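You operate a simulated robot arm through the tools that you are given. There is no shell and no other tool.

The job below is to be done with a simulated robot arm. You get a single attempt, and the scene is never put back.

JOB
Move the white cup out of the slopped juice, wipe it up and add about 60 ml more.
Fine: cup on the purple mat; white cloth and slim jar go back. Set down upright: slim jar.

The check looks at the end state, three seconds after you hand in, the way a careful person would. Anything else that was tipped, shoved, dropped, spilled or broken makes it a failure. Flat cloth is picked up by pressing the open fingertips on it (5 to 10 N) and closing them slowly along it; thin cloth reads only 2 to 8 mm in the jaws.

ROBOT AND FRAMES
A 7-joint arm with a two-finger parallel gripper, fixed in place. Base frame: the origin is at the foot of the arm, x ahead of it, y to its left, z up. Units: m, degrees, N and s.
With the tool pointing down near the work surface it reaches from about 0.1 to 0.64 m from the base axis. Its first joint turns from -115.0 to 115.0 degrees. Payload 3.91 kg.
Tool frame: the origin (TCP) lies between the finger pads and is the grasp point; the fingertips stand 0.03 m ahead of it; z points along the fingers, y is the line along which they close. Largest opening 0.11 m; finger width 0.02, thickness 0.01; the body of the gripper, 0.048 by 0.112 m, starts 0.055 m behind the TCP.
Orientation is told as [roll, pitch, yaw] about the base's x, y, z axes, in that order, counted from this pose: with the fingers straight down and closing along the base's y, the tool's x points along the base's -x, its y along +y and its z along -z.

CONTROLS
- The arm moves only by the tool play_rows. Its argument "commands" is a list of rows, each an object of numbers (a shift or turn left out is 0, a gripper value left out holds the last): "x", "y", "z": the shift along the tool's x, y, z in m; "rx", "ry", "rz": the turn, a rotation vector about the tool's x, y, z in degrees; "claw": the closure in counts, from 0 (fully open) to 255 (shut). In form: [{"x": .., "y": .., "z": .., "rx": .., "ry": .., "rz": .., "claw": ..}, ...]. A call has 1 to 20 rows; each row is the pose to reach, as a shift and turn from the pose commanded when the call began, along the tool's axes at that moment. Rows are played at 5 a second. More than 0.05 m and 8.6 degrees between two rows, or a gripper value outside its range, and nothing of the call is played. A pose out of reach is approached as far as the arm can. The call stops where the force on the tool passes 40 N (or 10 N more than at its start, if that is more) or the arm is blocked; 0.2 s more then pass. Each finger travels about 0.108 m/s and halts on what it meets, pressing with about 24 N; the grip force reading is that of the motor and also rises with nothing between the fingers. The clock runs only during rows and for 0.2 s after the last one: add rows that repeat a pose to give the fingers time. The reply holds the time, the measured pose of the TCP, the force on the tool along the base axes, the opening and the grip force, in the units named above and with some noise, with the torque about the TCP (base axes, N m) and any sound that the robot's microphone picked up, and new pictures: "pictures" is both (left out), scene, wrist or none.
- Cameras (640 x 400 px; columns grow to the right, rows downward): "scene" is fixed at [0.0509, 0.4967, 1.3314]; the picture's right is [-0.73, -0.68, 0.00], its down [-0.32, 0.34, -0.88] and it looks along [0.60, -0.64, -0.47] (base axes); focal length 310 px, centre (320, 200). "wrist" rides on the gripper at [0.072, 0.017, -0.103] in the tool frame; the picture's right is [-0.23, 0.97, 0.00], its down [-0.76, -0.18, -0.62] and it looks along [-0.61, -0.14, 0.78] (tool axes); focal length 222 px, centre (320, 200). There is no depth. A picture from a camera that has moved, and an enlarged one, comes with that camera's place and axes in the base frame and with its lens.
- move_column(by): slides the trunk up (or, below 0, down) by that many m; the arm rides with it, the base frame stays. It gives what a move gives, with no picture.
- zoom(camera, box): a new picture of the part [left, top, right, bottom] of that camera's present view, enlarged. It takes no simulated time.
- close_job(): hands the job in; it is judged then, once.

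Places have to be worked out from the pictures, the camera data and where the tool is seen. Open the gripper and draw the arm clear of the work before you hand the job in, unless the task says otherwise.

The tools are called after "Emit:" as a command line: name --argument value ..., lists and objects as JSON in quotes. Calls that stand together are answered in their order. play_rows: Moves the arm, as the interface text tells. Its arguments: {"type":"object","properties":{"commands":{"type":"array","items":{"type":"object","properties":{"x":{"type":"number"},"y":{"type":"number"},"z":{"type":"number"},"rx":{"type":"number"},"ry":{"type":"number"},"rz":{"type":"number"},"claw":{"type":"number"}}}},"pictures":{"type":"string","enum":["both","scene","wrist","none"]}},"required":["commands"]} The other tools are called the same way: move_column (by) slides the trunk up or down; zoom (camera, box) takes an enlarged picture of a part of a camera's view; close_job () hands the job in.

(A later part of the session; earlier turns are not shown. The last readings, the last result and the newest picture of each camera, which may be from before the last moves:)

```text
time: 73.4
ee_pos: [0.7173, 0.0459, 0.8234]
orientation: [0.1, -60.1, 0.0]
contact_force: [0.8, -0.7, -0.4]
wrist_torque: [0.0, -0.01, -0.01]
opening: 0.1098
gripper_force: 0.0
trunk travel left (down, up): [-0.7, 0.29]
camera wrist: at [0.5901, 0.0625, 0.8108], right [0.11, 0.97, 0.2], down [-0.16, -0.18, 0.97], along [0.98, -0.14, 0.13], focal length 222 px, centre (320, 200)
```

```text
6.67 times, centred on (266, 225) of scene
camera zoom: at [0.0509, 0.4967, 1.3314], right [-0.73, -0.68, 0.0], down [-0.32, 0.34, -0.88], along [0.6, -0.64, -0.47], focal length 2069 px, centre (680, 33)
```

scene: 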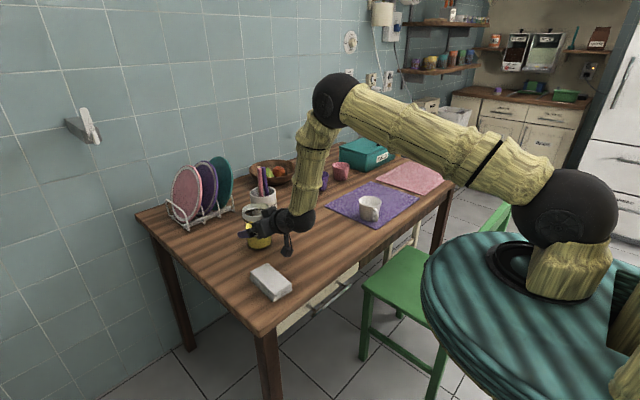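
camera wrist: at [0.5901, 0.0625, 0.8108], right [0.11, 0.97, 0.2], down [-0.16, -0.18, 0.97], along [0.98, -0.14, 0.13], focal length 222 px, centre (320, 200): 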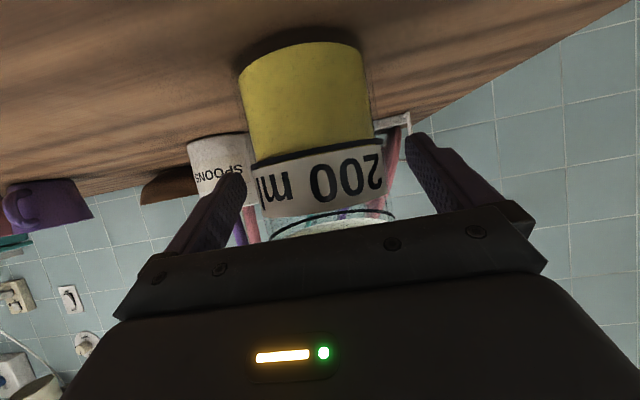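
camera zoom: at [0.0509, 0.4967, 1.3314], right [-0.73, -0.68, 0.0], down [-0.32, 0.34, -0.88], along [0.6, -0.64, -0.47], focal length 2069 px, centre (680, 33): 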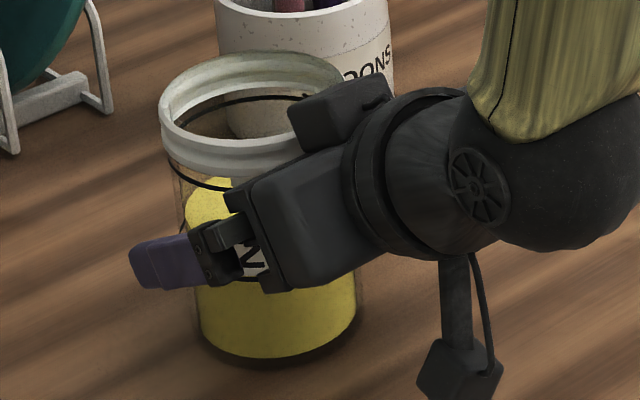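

The jar stands upright where it was. I lower the open fingers ~24 mm around the jar for a lower grip that leaves room for creep.

Emit:
play_rows --commands '[{"x": 0.005, "z": 0.0029}, {"x": 0.011, "z": 0.0064}, {"x": 0.017, "z": 0.0098}, {"x": 0.021, "z": 0.01215}, {"x": 0.021, "z": 0.01215}]' --pictures "both"

Emit:
zoom --camera "scene" --box '[236, 195, 316, 265]'

```text
time: 74.6
ee_pos: [0.7173, 0.0463, 0.7973]
orientation: [0.0, -60.0, 0.0]
contact_force: [0.3, 0.2, 0.2]
wrist_torque: [0.0, 0.0, -0.02]
opening: 0.1098
gripper_force: 0.0
trunk travel left (down, up): [-0.7, 0.29]
camera wrist: at [0.5899, 0.063, 0.786], right [0.11, 0.97, 0.2], down [-0.16, -0.18, 0.97], along [0.98, -0.14, 0.13], focal length 222 px, centre (320, 200)
```

scene: 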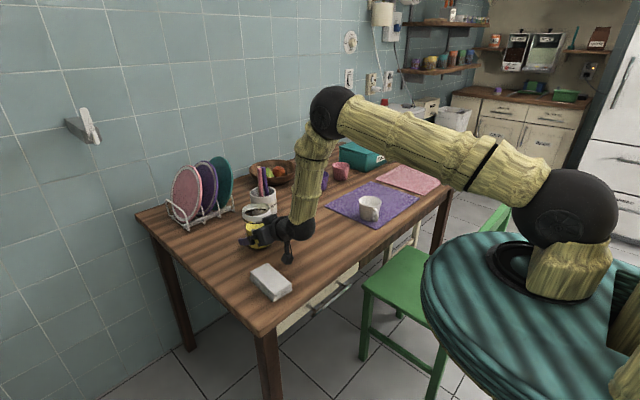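
wrist: 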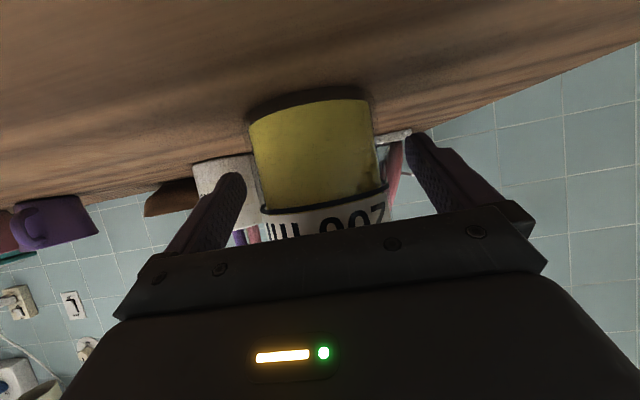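

```text
5.71 times, centred on (276, 230) of scene
camera zoom: at [0.0509, 0.4967, 1.3314], right [-0.73, -0.68, 0.0], down [-0.32, 0.34, -0.88], along [0.6, -0.64, -0.47], focal length 1774 px, centre (571, 29)
```

zoom: 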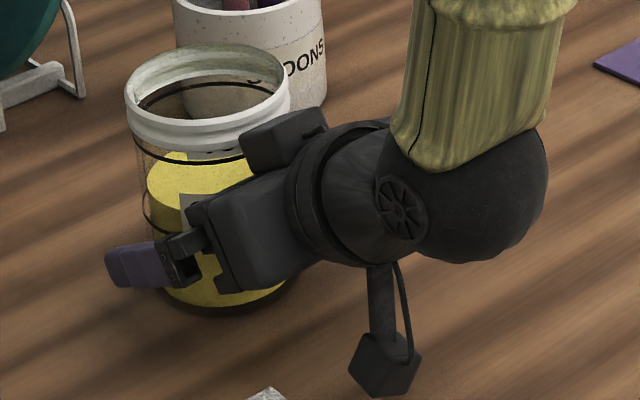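

No contact, good. I now close on the jar while it still rests on the table (no creep there).

Emit:
play_rows --commands '[{"claw": 30}, {"claw": 50}, {"claw": 58}, {"claw": 63}, {"claw": 68}, {"claw": 74}, {"claw": 82}, {"claw": 110}, {"claw": 150}, {"claw": 150}]' --pictures "wrist"

```text
time: 76.8
ee_pos: [0.7179, 0.0476, 0.7965]
orientation: [0.0, -60.0, 0.0]
contact_force: [-1.0, -0.5, -0.8]
wrist_torque: [-0.01, -0.03, -0.02]
opening: 0.0829
gripper_force: 24.3
trunk travel left (down, up): [-0.7, 0.29]
camera wrist: at [0.5898, 0.0627, 0.786], right [0.11, 0.97, 0.2], down [-0.16, -0.18, 0.97], along [0.98, -0.14, 0.13], focal length 222 px, centre (320, 200)
```

wrist: 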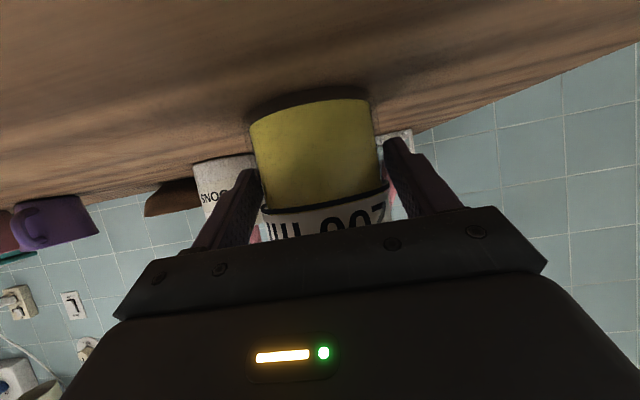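

Gripped low. Now I lift and carry the jar upright in one smooth motion to beside the cup (jar axis to ≈(0.565,-0.212)).

Emit:
play_rows --commands '[{"x": -0.0087, "y": 0, "z": -0.005}, {"x": -0.0251, "y": -0.0026, "z": -0.0165}, {"x": -0.039, "y": -0.0129, "z": -0.0325}, {"x": -0.0433, "y": -0.031, "z": -0.049}, {"x": -0.0398, "y": -0.0542, "z": -0.0649}, {"x": -0.0312, "y": -0.08, "z": -0.0799}, {"x": -0.0217, "y": -0.1084, "z": -0.0964}, {"x": -0.0122, "y": -0.1367, "z": -0.1129}, {"x": -0.0026, "y": -0.1651, "z": -0.1294}, {"x": 0.006, "y": -0.1909, "z": -0.1444}, {"x": 0.0138, "y": -0.2141, "z": -0.1579}, {"x": 0.0199, "y": -0.2322, "z": -0.1683}, {"x": 0.0246, "y": -0.2464, "z": -0.1766}, {"x": 0.0277, "y": -0.2554, "z": -0.1818}, {"x": 0.0285, "y": -0.258, "z": -0.1833}]' --pictures "both"

```text
time: 80.0
ee_pos: [0.5461, -0.2122, 0.8622]
orientation: [-0.1, -60.0, 0.1]
contact_force: [0.3, 0.0, -3.3]
wrist_torque: [-0.01, 0.04, 0.01]
opening: 0.0826
gripper_force: 23.9
trunk travel left (down, up): [-0.7, 0.29]
camera wrist: at [0.4177, -0.1951, 0.8516], right [0.11, 0.97, 0.2], down [-0.16, -0.18, 0.97], along [0.98, -0.14, 0.13], focal length 222 px, centre (320, 200)
```

scene: 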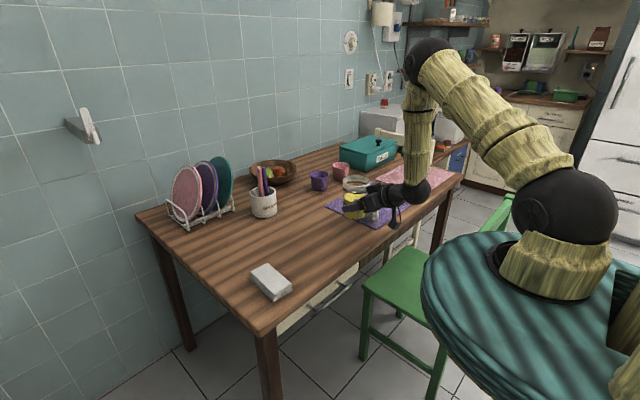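
wrist: 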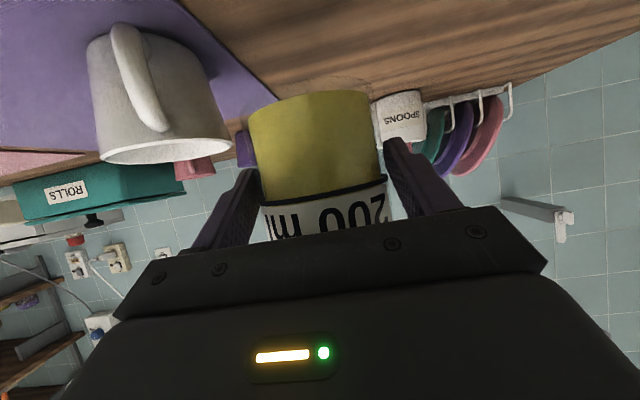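

The jar is beside the cup with only ~4 mm slip. A quick zoom (no time passes) to verify clearance before tilting.

Emit:
zoom --camera "scene" --box '[320, 160, 430, 240]'

Emit:
zoom --camera "wrist" --box '[80, 20, 420, 240]'

```text
5.00 times, centred on (375, 200) of scene
camera zoom: at [0.0509, 0.4967, 1.3314], right [-0.73, -0.68, 0.0], down [-0.32, 0.34, -0.88], along [0.6, -0.64, -0.47], focal length 1552 px, centre (45, 200)
```

zoom: 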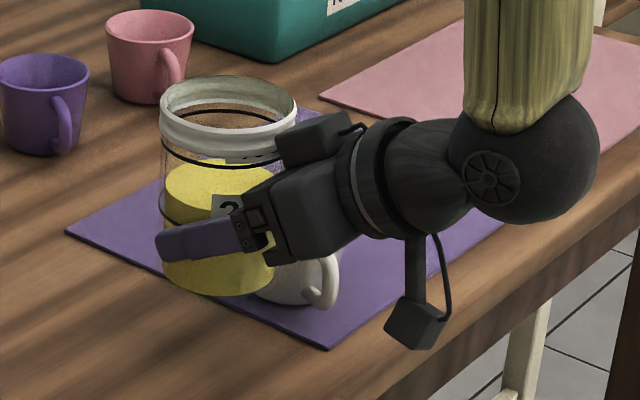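

```text
1.82 times, centred on (250, 130) of wrist
camera zoom: at [0.4177, -0.1951, 0.8516], right [0.11, 0.97, 0.2], down [-0.16, -0.18, 0.97], along [0.98, -0.14, 0.13], focal length 404 px, centre (447, 327)
```

zoom: 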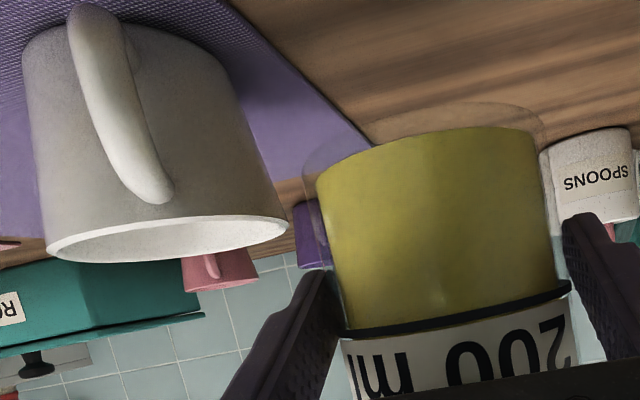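

Clearance confirmed. I tilt toward the cup to 50°, still below the expected pour threshold (~57°).

Emit:
play_rows --commands '[{"y": -0.0015, "rx": -4, "rz": 6.928}, {"x": 0.0003, "y": -0.003, "z": 0.0002, "rx": -8, "rz": 13.856}, {"x": 0.0009, "y": -0.0045, "z": 0.0005, "rx": -12, "rz": 20.785}, {"x": 0.0015, "y": -0.0058, "z": 0.0009, "rx": -16, "rz": 27.713}, {"x": 0.002, "y": -0.0068, "z": 0.0012, "rx": -19, "rz": 32.909}, {"x": 0.0026, "y": -0.0075, "z": 0.0015, "rx": -21.5, "rz": 37.239}, {"x": 0.003, "y": -0.008, "z": 0.0018, "rx": -23.5, "rz": 40.703}, {"x": 0.0034, "y": -0.0084, "z": 0.002, "rx": -25, "rz": 43.301}]' --pictures "both"

Emit:
zoom --camera "scene" --box '[320, 160, 430, 240]'

Emit:
zoom --camera "wrist" --box '[80, 20, 420, 260]'

```text
time: 81.8
ee_pos: [0.5453, -0.2197, 0.8606]
orientation: [67.2, -33.7, -52.9]
contact_force: [0.4, -0.7, -4.1]
wrist_torque: [-0.04, 0.1, 0.0]
opening: 0.0827
gripper_force: 24.9
trunk travel left (down, up): [-0.7, 0.29]
camera wrist: at [0.4178, -0.201, 0.8659], right [0.11, 0.47, 0.87], down [-0.16, -0.86, 0.49], along [0.98, -0.19, -0.02], focal length 222 px, centre (320, 200)
```

scene: 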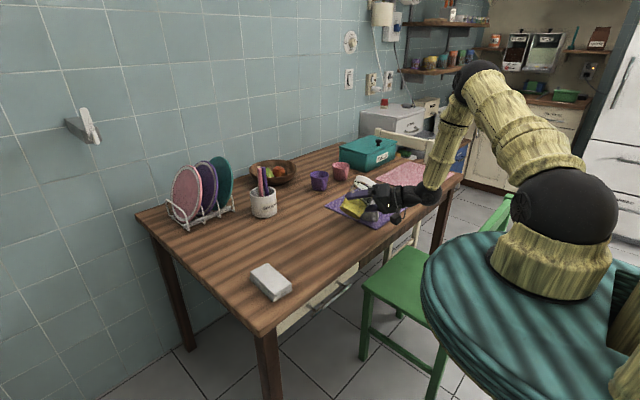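
wrist: 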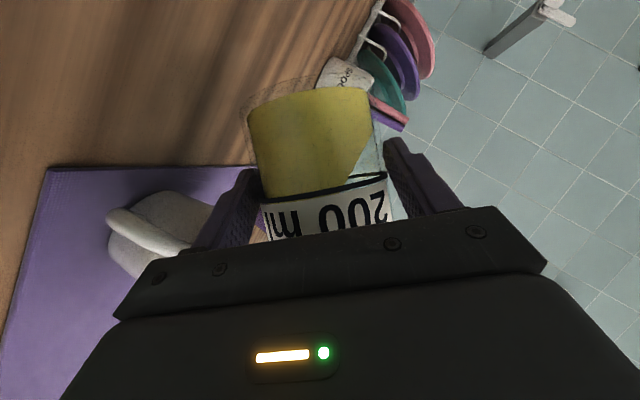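

```text
5.00 times, centred on (375, 200) of scene
camera zoom: at [0.0509, 0.4967, 1.3314], right [-0.73, -0.68, 0.0], down [-0.32, 0.34, -0.88], along [0.6, -0.64, -0.47], focal length 1552 px, centre (45, 200)
```

zoom: 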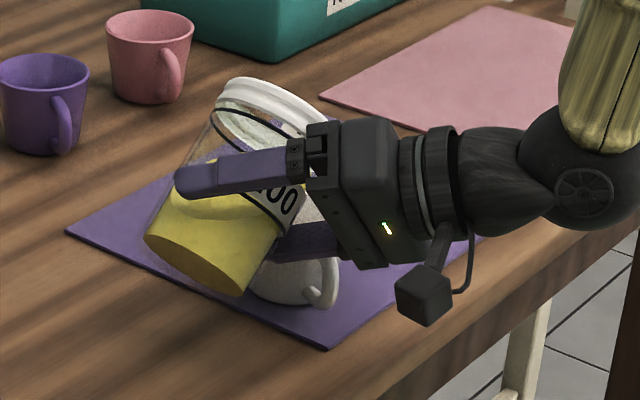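

```text
1.67 times, centred on (250, 140) of wrist
camera zoom: at [0.4178, -0.201, 0.8659], right [0.11, 0.47, 0.87], down [-0.16, -0.86, 0.49], along [0.98, -0.19, -0.02], focal length 370 px, centre (437, 300)
```

zoom: 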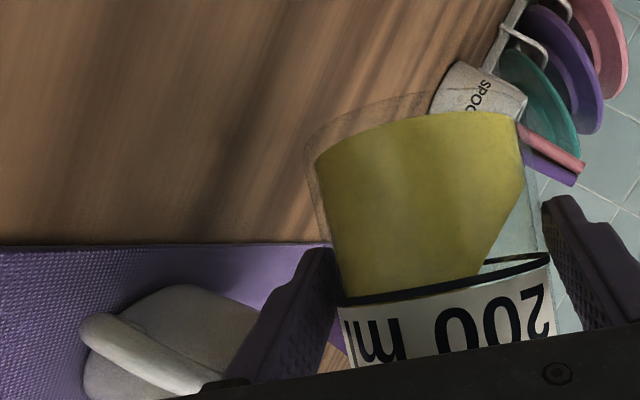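

Tilt 50°, nothing pouring yet and the cup is clear. I creep to 55°.

Emit:
play_rows --commands '[{"rx": -0.75, "rz": 1.299}, {"rx": -1.5, "rz": 2.598}, {"rx": -2.0, "rz": 3.464}, {"rx": -2.5, "rz": 4.33}]' --pictures "both"

Emit:
zoom --camera "scene" --box '[330, 165, 410, 230]'

Emit:
zoom --camera "wrist" --box '[80, 20, 420, 260]'

```text
time: 82.8
ee_pos: [0.5443, -0.2221, 0.8591]
orientation: [70.7, -29.7, -55.1]
contact_force: [-0.1, -1.8, -5.4]
wrist_torque: [0.01, 0.05, -0.05]
opening: 0.0828
gripper_force: 24.1
trunk travel left (down, up): [-0.7, 0.29]
camera wrist: at [0.416, -0.2031, 0.8677], right [0.12, 0.4, 0.91], down [-0.16, -0.9, 0.41], along [0.98, -0.19, -0.04], focal length 222 px, centre (320, 200)
```

scene: 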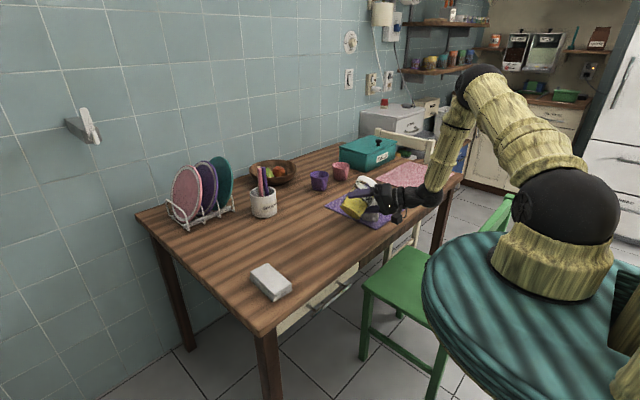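
wrist: 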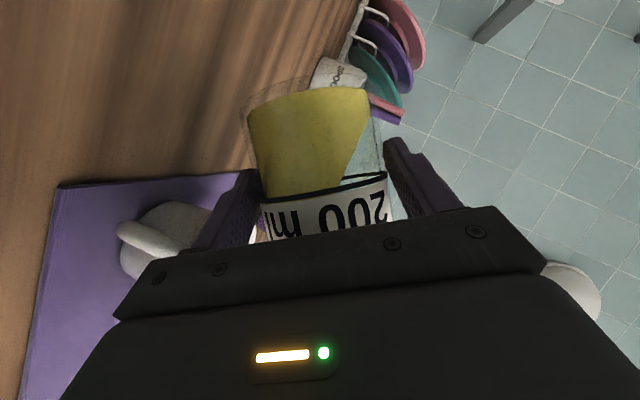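

```text
6.15 times, centred on (370, 198) of scene
camera zoom: at [0.0509, 0.4967, 1.3314], right [-0.73, -0.68, 0.0], down [-0.32, 0.34, -0.88], along [0.6, -0.64, -0.47], focal length 1910 px, centre (12, 215)
```

zoom: 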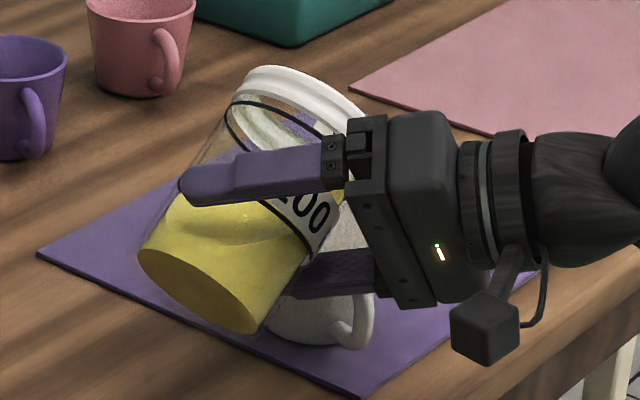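

```text
1.67 times, centred on (250, 140) of wrist
camera zoom: at [0.416, -0.2031, 0.8677], right [0.12, 0.4, 0.91], down [-0.16, -0.9, 0.41], along [0.98, -0.19, -0.04], focal length 370 px, centre (437, 300)
```

zoom: 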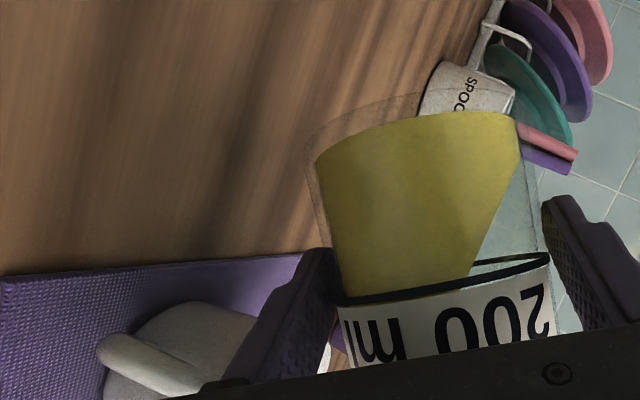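

Surface nearly reaches the base corner; still no pour expected. I step to 57.5° and pause.

Emit:
play_rows --commands '[{"rx": -0.5, "rz": 0.866}, {"rx": -1.0, "rz": 1.732}, {"rx": -1.25, "rz": 2.165}, {"rx": -1.25, "rz": 2.165}]' --pictures "both"

Emit:
zoom --camera "scene" --box '[330, 165, 410, 230]'

Emit:
zoom --camera "wrist" --box '[80, 20, 420, 260]'

```text
time: 83.8
ee_pos: [0.5459, -0.2201, 0.8601]
orientation: [72.3, -27.6, -55.7]
contact_force: [-0.4, 0.4, -4.6]
wrist_torque: [0.03, 0.05, -0.01]
opening: 0.0828
gripper_force: 24.1
trunk travel left (down, up): [-0.7, 0.29]
camera wrist: at [0.4181, -0.2021, 0.8686], right [0.11, 0.36, 0.93], down [-0.16, -0.91, 0.37], along [0.98, -0.19, -0.05], focal length 222 px, centre (320, 200)
```

scene: 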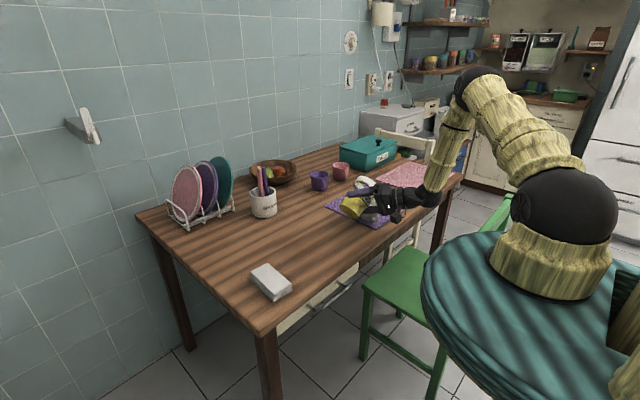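
wrist: 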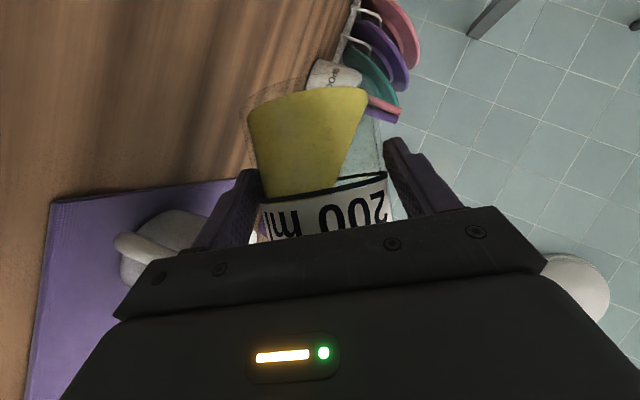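

```text
6.15 times, centred on (370, 198) of scene
camera zoom: at [0.0509, 0.4967, 1.3314], right [-0.73, -0.68, 0.0], down [-0.32, 0.34, -0.88], along [0.6, -0.64, -0.47], focal length 1910 px, centre (12, 215)
```

zoom: 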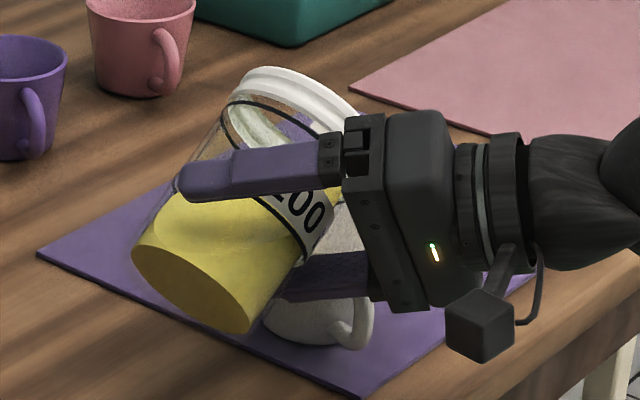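

```text
1.67 times, centred on (250, 140) of wrist
camera zoom: at [0.4181, -0.2021, 0.8686], right [0.11, 0.36, 0.93], down [-0.16, -0.91, 0.37], along [0.98, -0.19, -0.05], focal length 370 px, centre (437, 300)
```

zoom: 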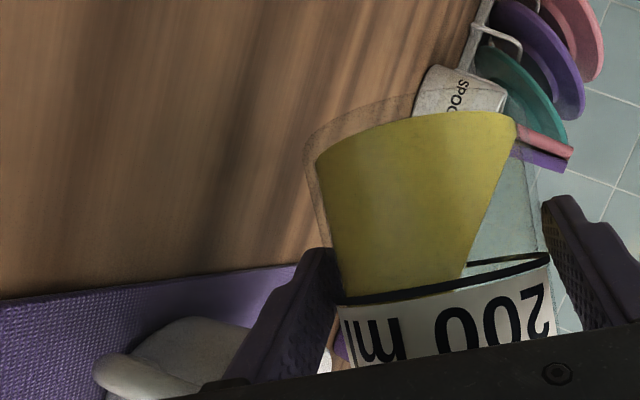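

At 57.5° the surface is at the base corner; pouring should be about to begin. I step to 59° and pause.

Emit:
play_rows --commands '[{"rx": -0.4, "rz": 0.693}, {"rx": -0.75, "rz": 1.299}, {"rx": -0.75, "rz": 1.299}]' --pictures "both"

Emit:
zoom --camera "scene" --box '[330, 165, 410, 230]'

Emit:
zoom --camera "wrist" --box '[80, 20, 420, 260]'

```text
time: 84.6
ee_pos: [0.5455, -0.2215, 0.8603]
orientation: [73.2, -26.5, -55.9]
contact_force: [-0.2, 0.1, -3.9]
wrist_torque: [-0.04, 0.04, 0.0]
opening: 0.0827
gripper_force: 24.0
trunk travel left (down, up): [-0.7, 0.29]
camera wrist: at [0.418, -0.2027, 0.8688], right [0.11, 0.33, 0.94], down [-0.16, -0.92, 0.35], along [0.98, -0.19, -0.05], focal length 222 px, centre (320, 200)
```

scene: 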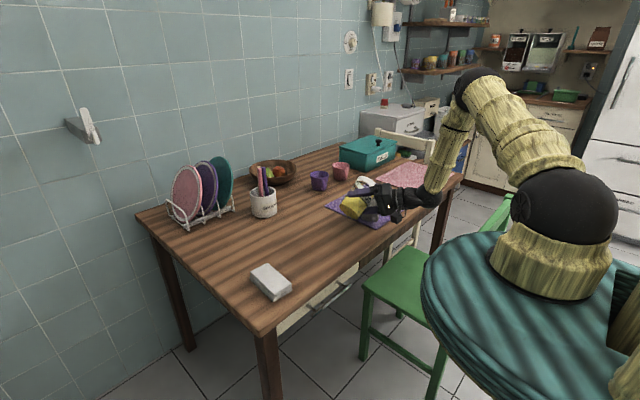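
wrist: 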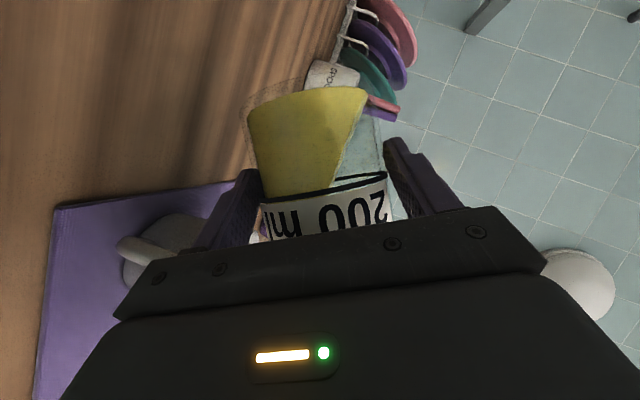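

```text
6.15 times, centred on (370, 198) of scene
camera zoom: at [0.0509, 0.4967, 1.3314], right [-0.73, -0.68, 0.0], down [-0.32, 0.34, -0.88], along [0.6, -0.64, -0.47], focal length 1910 px, centre (12, 215)
```

zoom: 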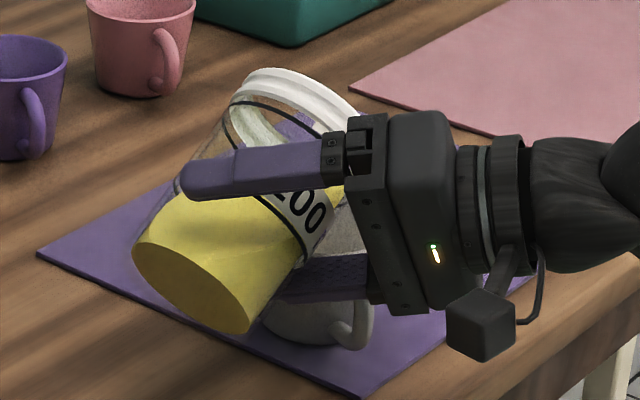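

```text
1.67 times, centred on (250, 140) of wrist
camera zoom: at [0.418, -0.2027, 0.8688], right [0.11, 0.33, 0.94], down [-0.16, -0.92, 0.35], along [0.98, -0.19, -0.05], focal length 370 px, centre (437, 300)
```

zoom: 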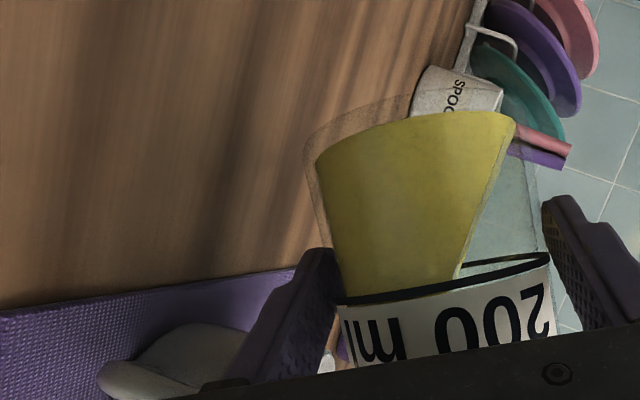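

No sign of pouring yet (no sound, surface still at the base corner). I step to 60.5°.

Emit:
play_rows --commands '[{"rx": -0.4, "rz": 0.693}, {"rx": -0.75, "rz": 1.299}, {"rx": -0.75, "rz": 1.299}]' --pictures "both"

Emit:
zoom --camera "scene" --box '[330, 165, 410, 230]'

Emit:
zoom --camera "wrist" --box '[80, 20, 420, 260]'

```text
time: 85.4
ee_pos: [0.5451, -0.2196, 0.8602]
orientation: [74.2, -25.2, -56.4]
contact_force: [-0.3, -0.7, -4.0]
wrist_torque: [0.01, 0.05, -0.01]
opening: 0.0825
gripper_force: 23.7
trunk travel left (down, up): [-0.7, 0.29]
camera wrist: at [0.4177, -0.2031, 0.8693], right [0.11, 0.31, 0.94], down [-0.16, -0.93, 0.32], along [0.98, -0.19, -0.06], focal length 222 px, centre (320, 200)
```

scene: 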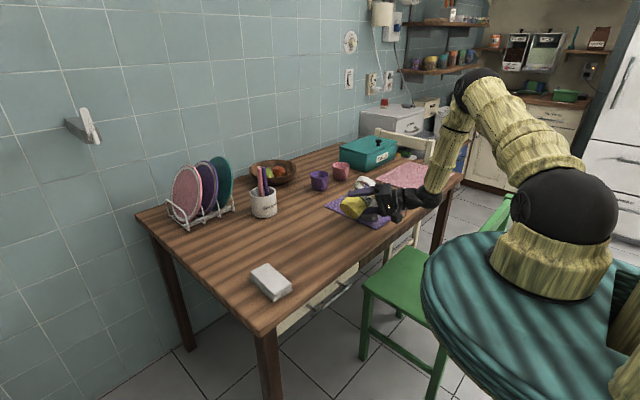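
wrist: 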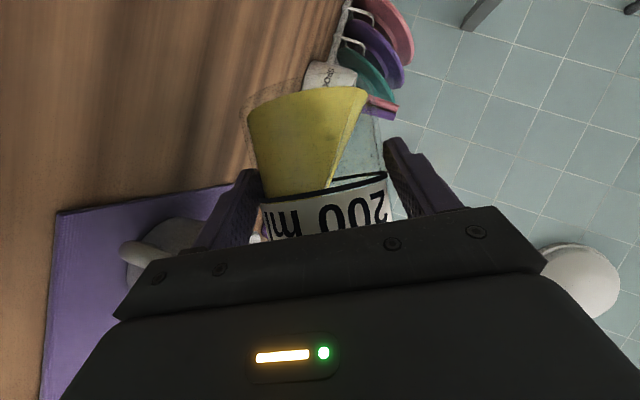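

```text
6.15 times, centred on (370, 198) of scene
camera zoom: at [0.0509, 0.4967, 1.3314], right [-0.73, -0.68, 0.0], down [-0.32, 0.34, -0.88], along [0.6, -0.64, -0.47], focal length 1910 px, centre (12, 215)
```

zoom: 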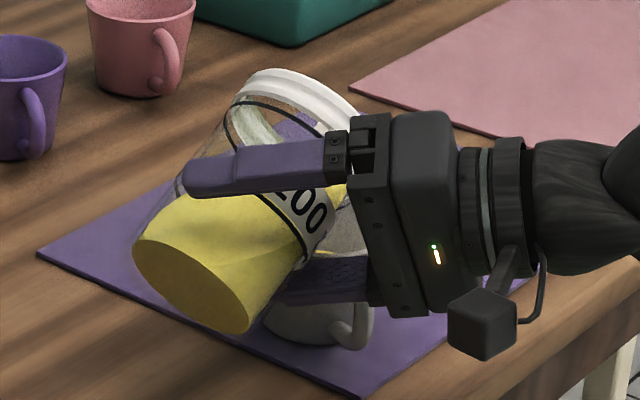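

```text
1.67 times, centred on (250, 140) of wrist
camera zoom: at [0.4177, -0.2031, 0.8693], right [0.11, 0.31, 0.94], down [-0.16, -0.93, 0.32], along [0.98, -0.19, -0.06], focal length 370 px, centre (437, 300)
```

zoom: 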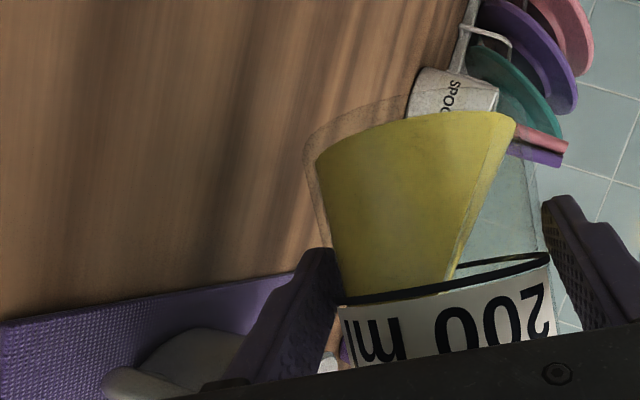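

I see a new yellow sliver near the cup; zooming closer (no time passes).

Emit:
zoom --camera "scene" --box '[360, 180, 395, 225]'

Emit:
zoom --camera "wrist" --box '[230, 70, 410, 250]'

```text
8.89 times, centred on (378, 202) of scene
camera zoom: at [0.0509, 0.4967, 1.3314], right [-0.73, -0.68, 0.0], down [-0.32, 0.34, -0.88], along [0.6, -0.64, -0.47], focal length 2759 px, centre (-191, 178)
```

zoom: 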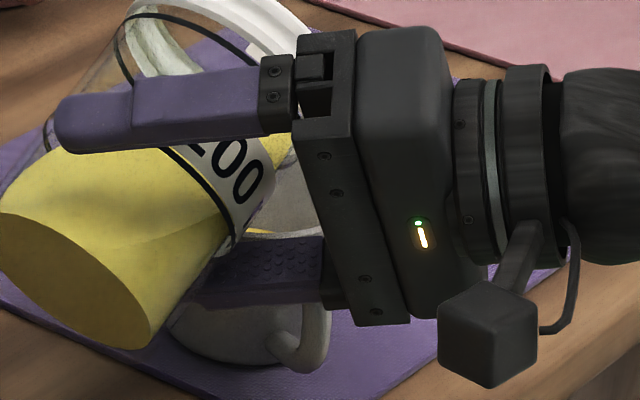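

```text
2.22 times, centred on (320, 160) of wrist
camera zoom: at [0.4177, -0.2031, 0.8693], right [0.11, 0.31, 0.94], down [-0.16, -0.93, 0.32], along [0.98, -0.19, -0.06], focal length 494 px, centre (320, 289)
```

zoom: 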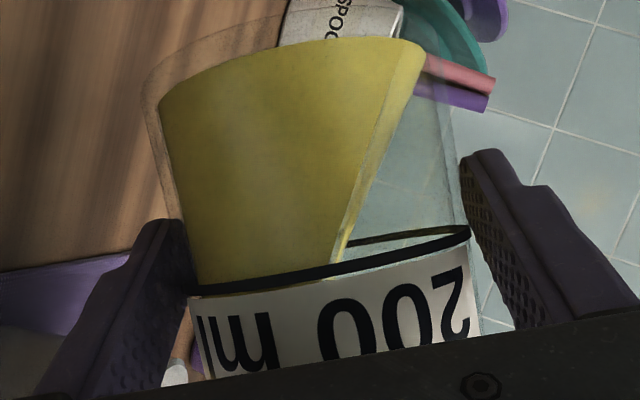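

Juice now shows in the cup between jar and finger, so pouring has just begun around 60°. I step to 62° and pause.

Emit:
play_rows --commands '[{"rx": -0.4, "rz": 0.693}, {"rx": -0.75, "rz": 1.299}, {"rx": -0.75, "rz": 1.299}]' --pictures "both"

Emit:
zoom --camera "scene" --box '[350, 175, 395, 225]'

Emit:
zoom --camera "wrist" --box '[230, 70, 410, 250]'

```text
time: 86.2
ee_pos: [0.545, -0.2197, 0.8604]
orientation: [75.2, -24.0, -56.8]
contact_force: [-0.8, -0.3, -4.1]
wrist_torque: [0.01, 0.04, 0.01]
opening: 0.0826
gripper_force: 23.6
trunk travel left (down, up): [-0.7, 0.29]
camera wrist: at [0.4179, -0.2029, 0.87], right [0.11, 0.28, 0.95], down [-0.16, -0.94, 0.3], along [0.98, -0.18, -0.06], focal length 222 px, centre (320, 200)
```

scene: 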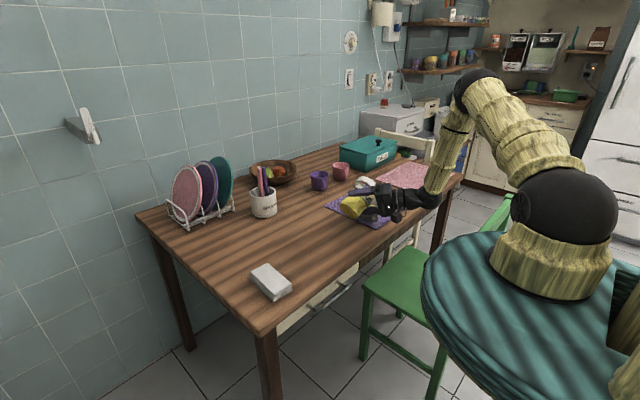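
wrist: 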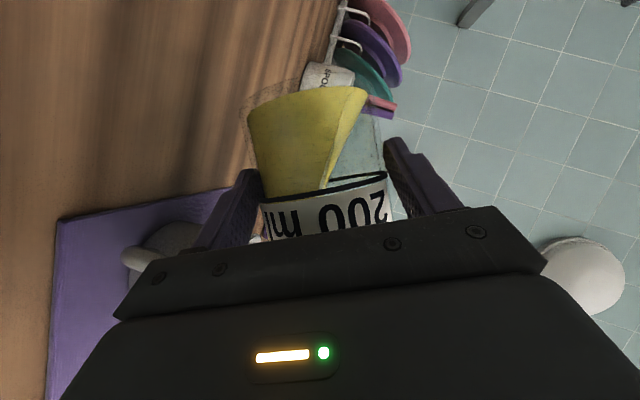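

```text
8.00 times, centred on (372, 200) of scene
camera zoom: at [0.0509, 0.4967, 1.3314], right [-0.73, -0.68, 0.0], down [-0.32, 0.34, -0.88], along [0.6, -0.64, -0.47], focal length 2483 px, centre (-100, 200)
```

zoom: 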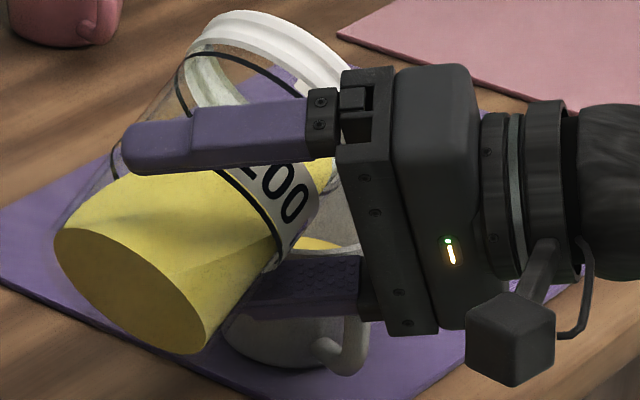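

```text
2.22 times, centred on (320, 160) of wrist
camera zoom: at [0.4179, -0.2029, 0.87], right [0.11, 0.28, 0.95], down [-0.16, -0.94, 0.3], along [0.98, -0.18, -0.06], focal length 494 px, centre (320, 289)
```

zoom: 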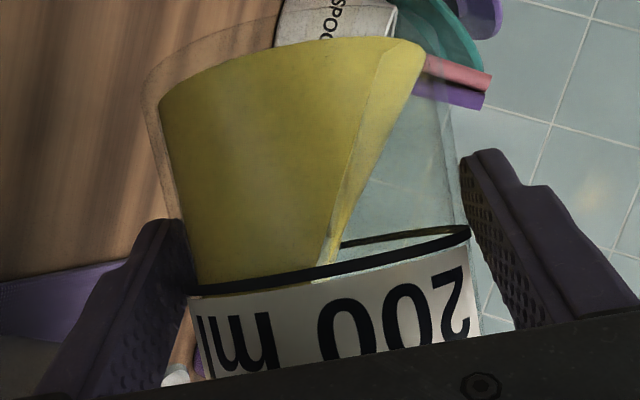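

The cup level has visibly risen (roughly half the wanted amount by my estimate). I step to 63° and pause.

Emit:
play_rows --commands '[{"rx": -0.25, "rz": 0.433}, {"rx": -0.5, "rz": 0.866}, {"rx": -0.5, "rz": 0.866}]' --pictures "both"

Emit:
zoom --camera "scene" --box '[350, 175, 395, 225]'

Emit:
zoom --camera "wrist" --box '[230, 70, 410, 250]'

```text
time: 87.0
ee_pos: [0.5463, -0.2195, 0.8589]
orientation: [75.7, -23.0, -57.0]
contact_force: [0.2, 0.3, -3.2]
wrist_torque: [-0.03, 0.07, 0.01]
opening: 0.0824
gripper_force: 23.9
trunk travel left (down, up): [-0.7, 0.29]
camera wrist: at [0.4182, -0.2027, 0.8701], right [0.11, 0.27, 0.96], down [-0.16, -0.95, 0.28], along [0.98, -0.18, -0.07], focal length 222 px, centre (320, 200)
```

scene: 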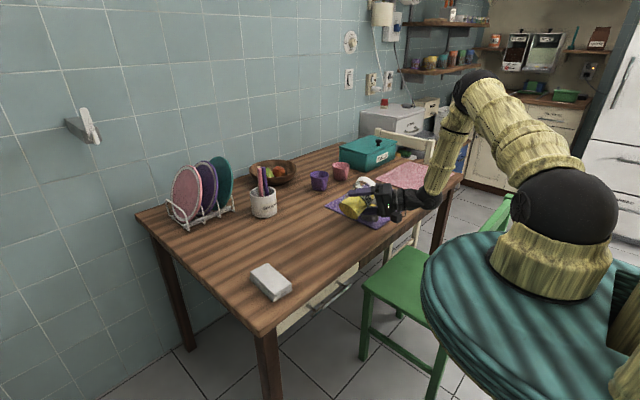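
wrist: 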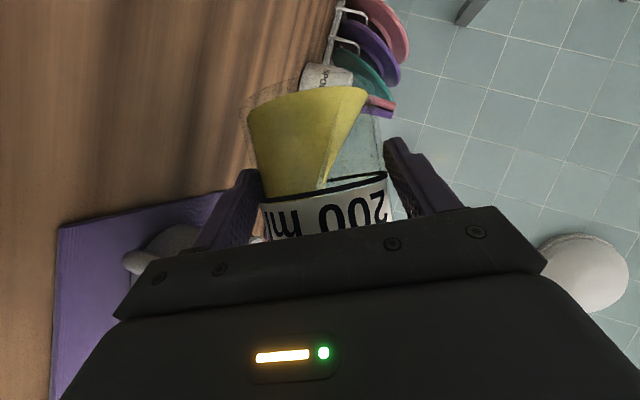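

```text
8.00 times, centred on (372, 200) of scene
camera zoom: at [0.0509, 0.4967, 1.3314], right [-0.73, -0.68, 0.0], down [-0.32, 0.34, -0.88], along [0.6, -0.64, -0.47], focal length 2483 px, centre (-100, 200)
```

zoom: 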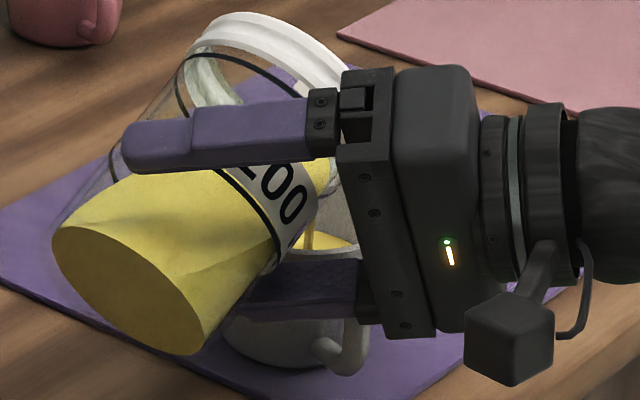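

```text
2.22 times, centred on (320, 160) of wrist
camera zoom: at [0.4182, -0.2027, 0.8701], right [0.11, 0.27, 0.96], down [-0.16, -0.95, 0.28], along [0.98, -0.18, -0.07], focal length 494 px, centre (320, 289)
```

zoom: 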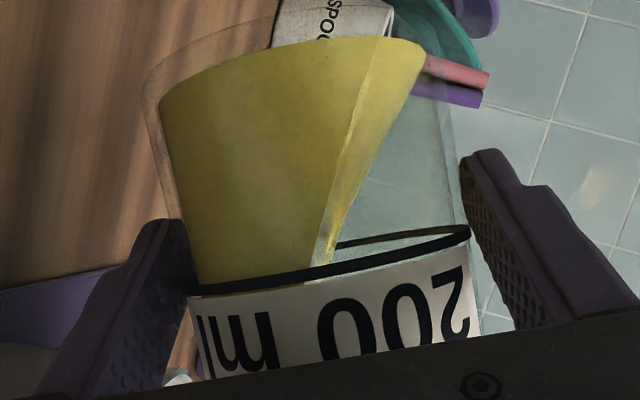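

The stream is visible falling inside the cup. Close zoom on it (no time passes).

Emit:
zoom --camera "scene" --box '[376, 192, 400, 216]'

```text
16.00 times, centred on (388, 204) of scene
camera zoom: at [0.0509, 0.4967, 1.3314], right [-0.73, -0.68, 0.0], down [-0.32, 0.34, -0.88], along [0.6, -0.64, -0.47], focal length 4966 px, centre (-768, 136)
```

zoom: 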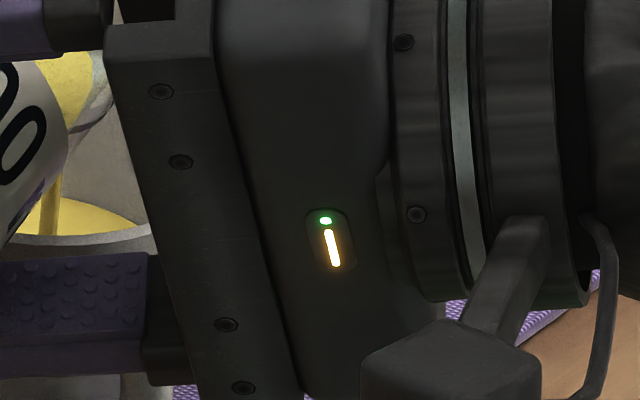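

Stream lands well inside the cup; I estimate ~40 ml so far. I hold at 63° for about 0.6 s and re-measure.

Emit:
play_rows --commands '[{"rx": -0.15, "rz": 0.26}, {"rx": -0.25, "rz": 0.433}]' --pictures "both"

Emit:
zoom --camera "scene" --box '[366, 192, 396, 216]'

Emit:
zoom --camera "wrist" --box '[230, 70, 410, 250]'

```text
time: 87.6
ee_pos: [0.5467, -0.2196, 0.8597]
orientation: [75.9, -22.7, -57.1]
contact_force: [0.6, 0.0, -3.6]
wrist_torque: [-0.01, 0.07, -0.02]
opening: 0.0827
gripper_force: 23.7
trunk travel left (down, up): [-0.7, 0.29]
camera wrist: at [0.4182, -0.2028, 0.8705], right [0.11, 0.26, 0.96], down [-0.16, -0.95, 0.27], along [0.98, -0.18, -0.07], focal length 222 px, centre (320, 200)
```

scene: 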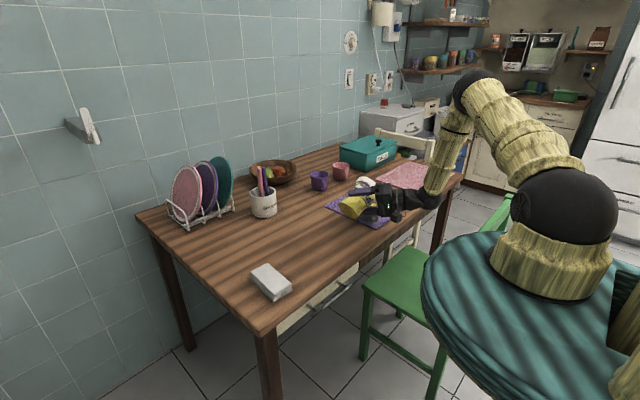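
wrist: 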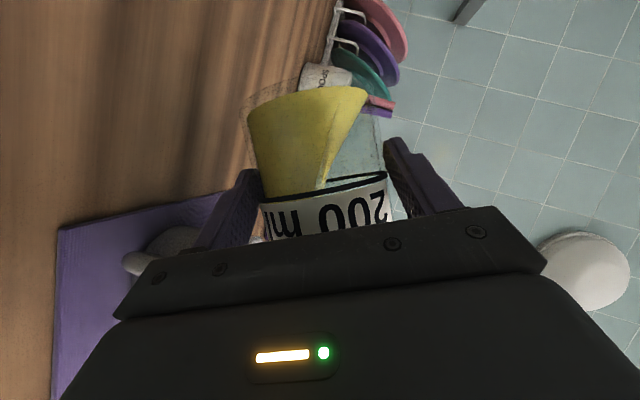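

```text
16.00 times, centred on (381, 204) of scene
camera zoom: at [0.0509, 0.4967, 1.3314], right [-0.73, -0.68, 0.0], down [-0.32, 0.34, -0.88], along [0.6, -0.64, -0.47], focal length 4966 px, centre (-656, 136)
```

zoom: 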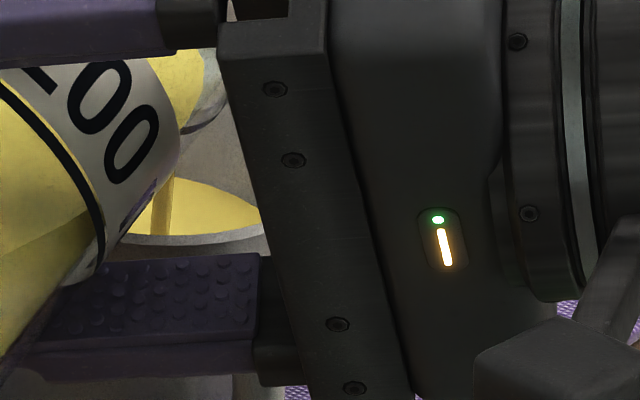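

```text
2.22 times, centred on (320, 160) of wrist
camera zoom: at [0.4182, -0.2028, 0.8705], right [0.11, 0.26, 0.96], down [-0.16, -0.95, 0.27], along [0.98, -0.18, -0.07], focal length 494 px, centre (320, 289)
```

zoom: 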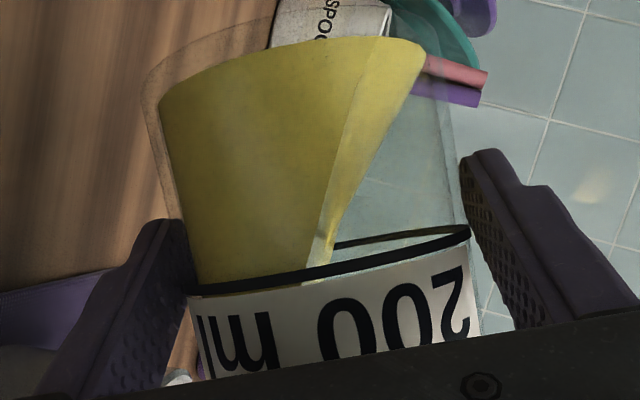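

Cup level is now up by roughly 20 mm (≈50–60 ml), so I stop: quickly untilt upright while lifting slightly.

Emit:
play_rows --commands '[{"rx": 4, "rz": -6.928}, {"rx": 8, "rz": -13.856}, {"x": -0.0003, "y": 0.004, "z": -0.0002, "rx": 12, "rz": -20.785}, {"x": -0.0007, "y": 0.01, "z": -0.0004, "rx": 16, "rz": -27.713}, {"x": -0.0012, "y": 0.017, "z": -0.0007, "rx": 20, "rz": -34.641}, {"x": -0.0017, "y": 0.024, "z": -0.001, "rx": 24, "rz": -41.569}, {"x": -0.0021, "y": 0.03, "z": -0.0012, "rx": 28, "rz": -48.497}, {"x": -0.0023, "y": 0.0322, "z": -0.0013, "rx": 31.75, "rz": -54.99}]' --pictures "both"

Emit:
zoom --camera "scene" --box '[330, 165, 410, 230]'

Emit:
zoom --camera "wrist" --box '[60, 20, 420, 250]'

```text
time: 89.4
ee_pos: [0.5459, -0.2073, 0.8911]
orientation: [-0.3, -59.8, 0.3]
contact_force: [-0.1, 0.5, -4.0]
wrist_torque: [0.04, 0.05, 0.01]
opening: 0.0824
gripper_force: 23.9
trunk travel left (down, up): [-0.7, 0.29]
camera wrist: at [0.4177, -0.1914, 0.8791], right [0.11, 0.97, 0.19], down [-0.16, -0.18, 0.97], along [0.98, -0.14, 0.13], focal length 222 px, centre (320, 200)
```

scene: 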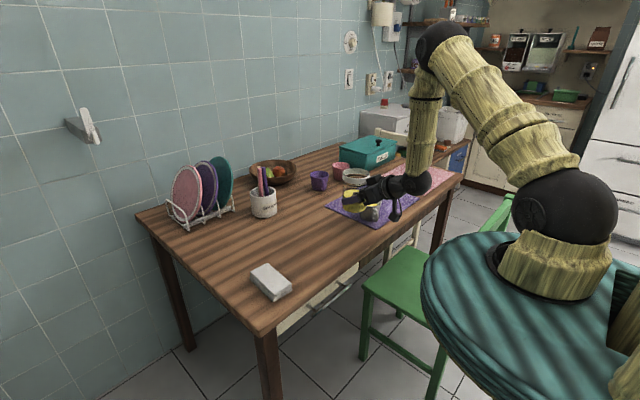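
wrist: 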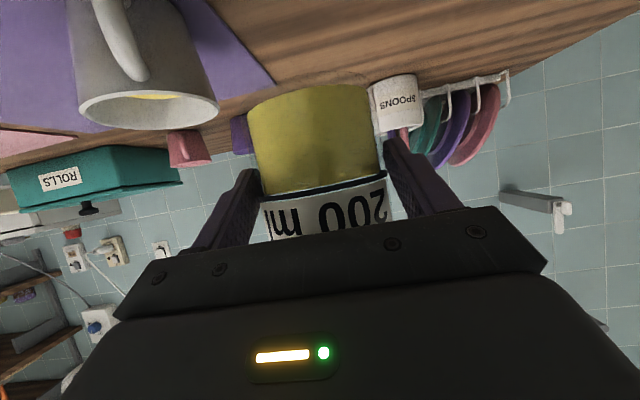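

```text
6.15 times, centred on (370, 198) of scene
camera zoom: at [0.0509, 0.4967, 1.3314], right [-0.73, -0.68, 0.0], down [-0.32, 0.34, -0.88], along [0.6, -0.64, -0.47], focal length 1910 px, centre (12, 215)
```

zoom: 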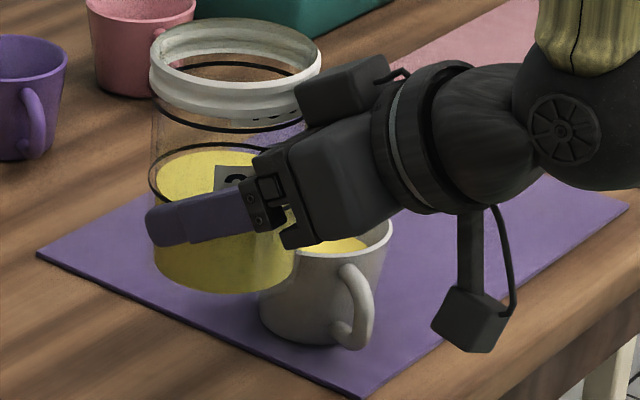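

```text
1.74 times, centred on (240, 135) of wrist
camera zoom: at [0.4177, -0.1914, 0.8791], right [0.11, 0.97, 0.19], down [-0.16, -0.18, 0.97], along [0.98, -0.14, 0.13], focal length 386 px, centre (459, 313)
```

zoom: 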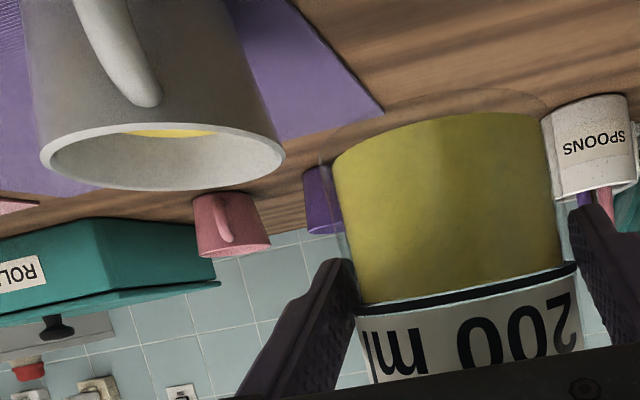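

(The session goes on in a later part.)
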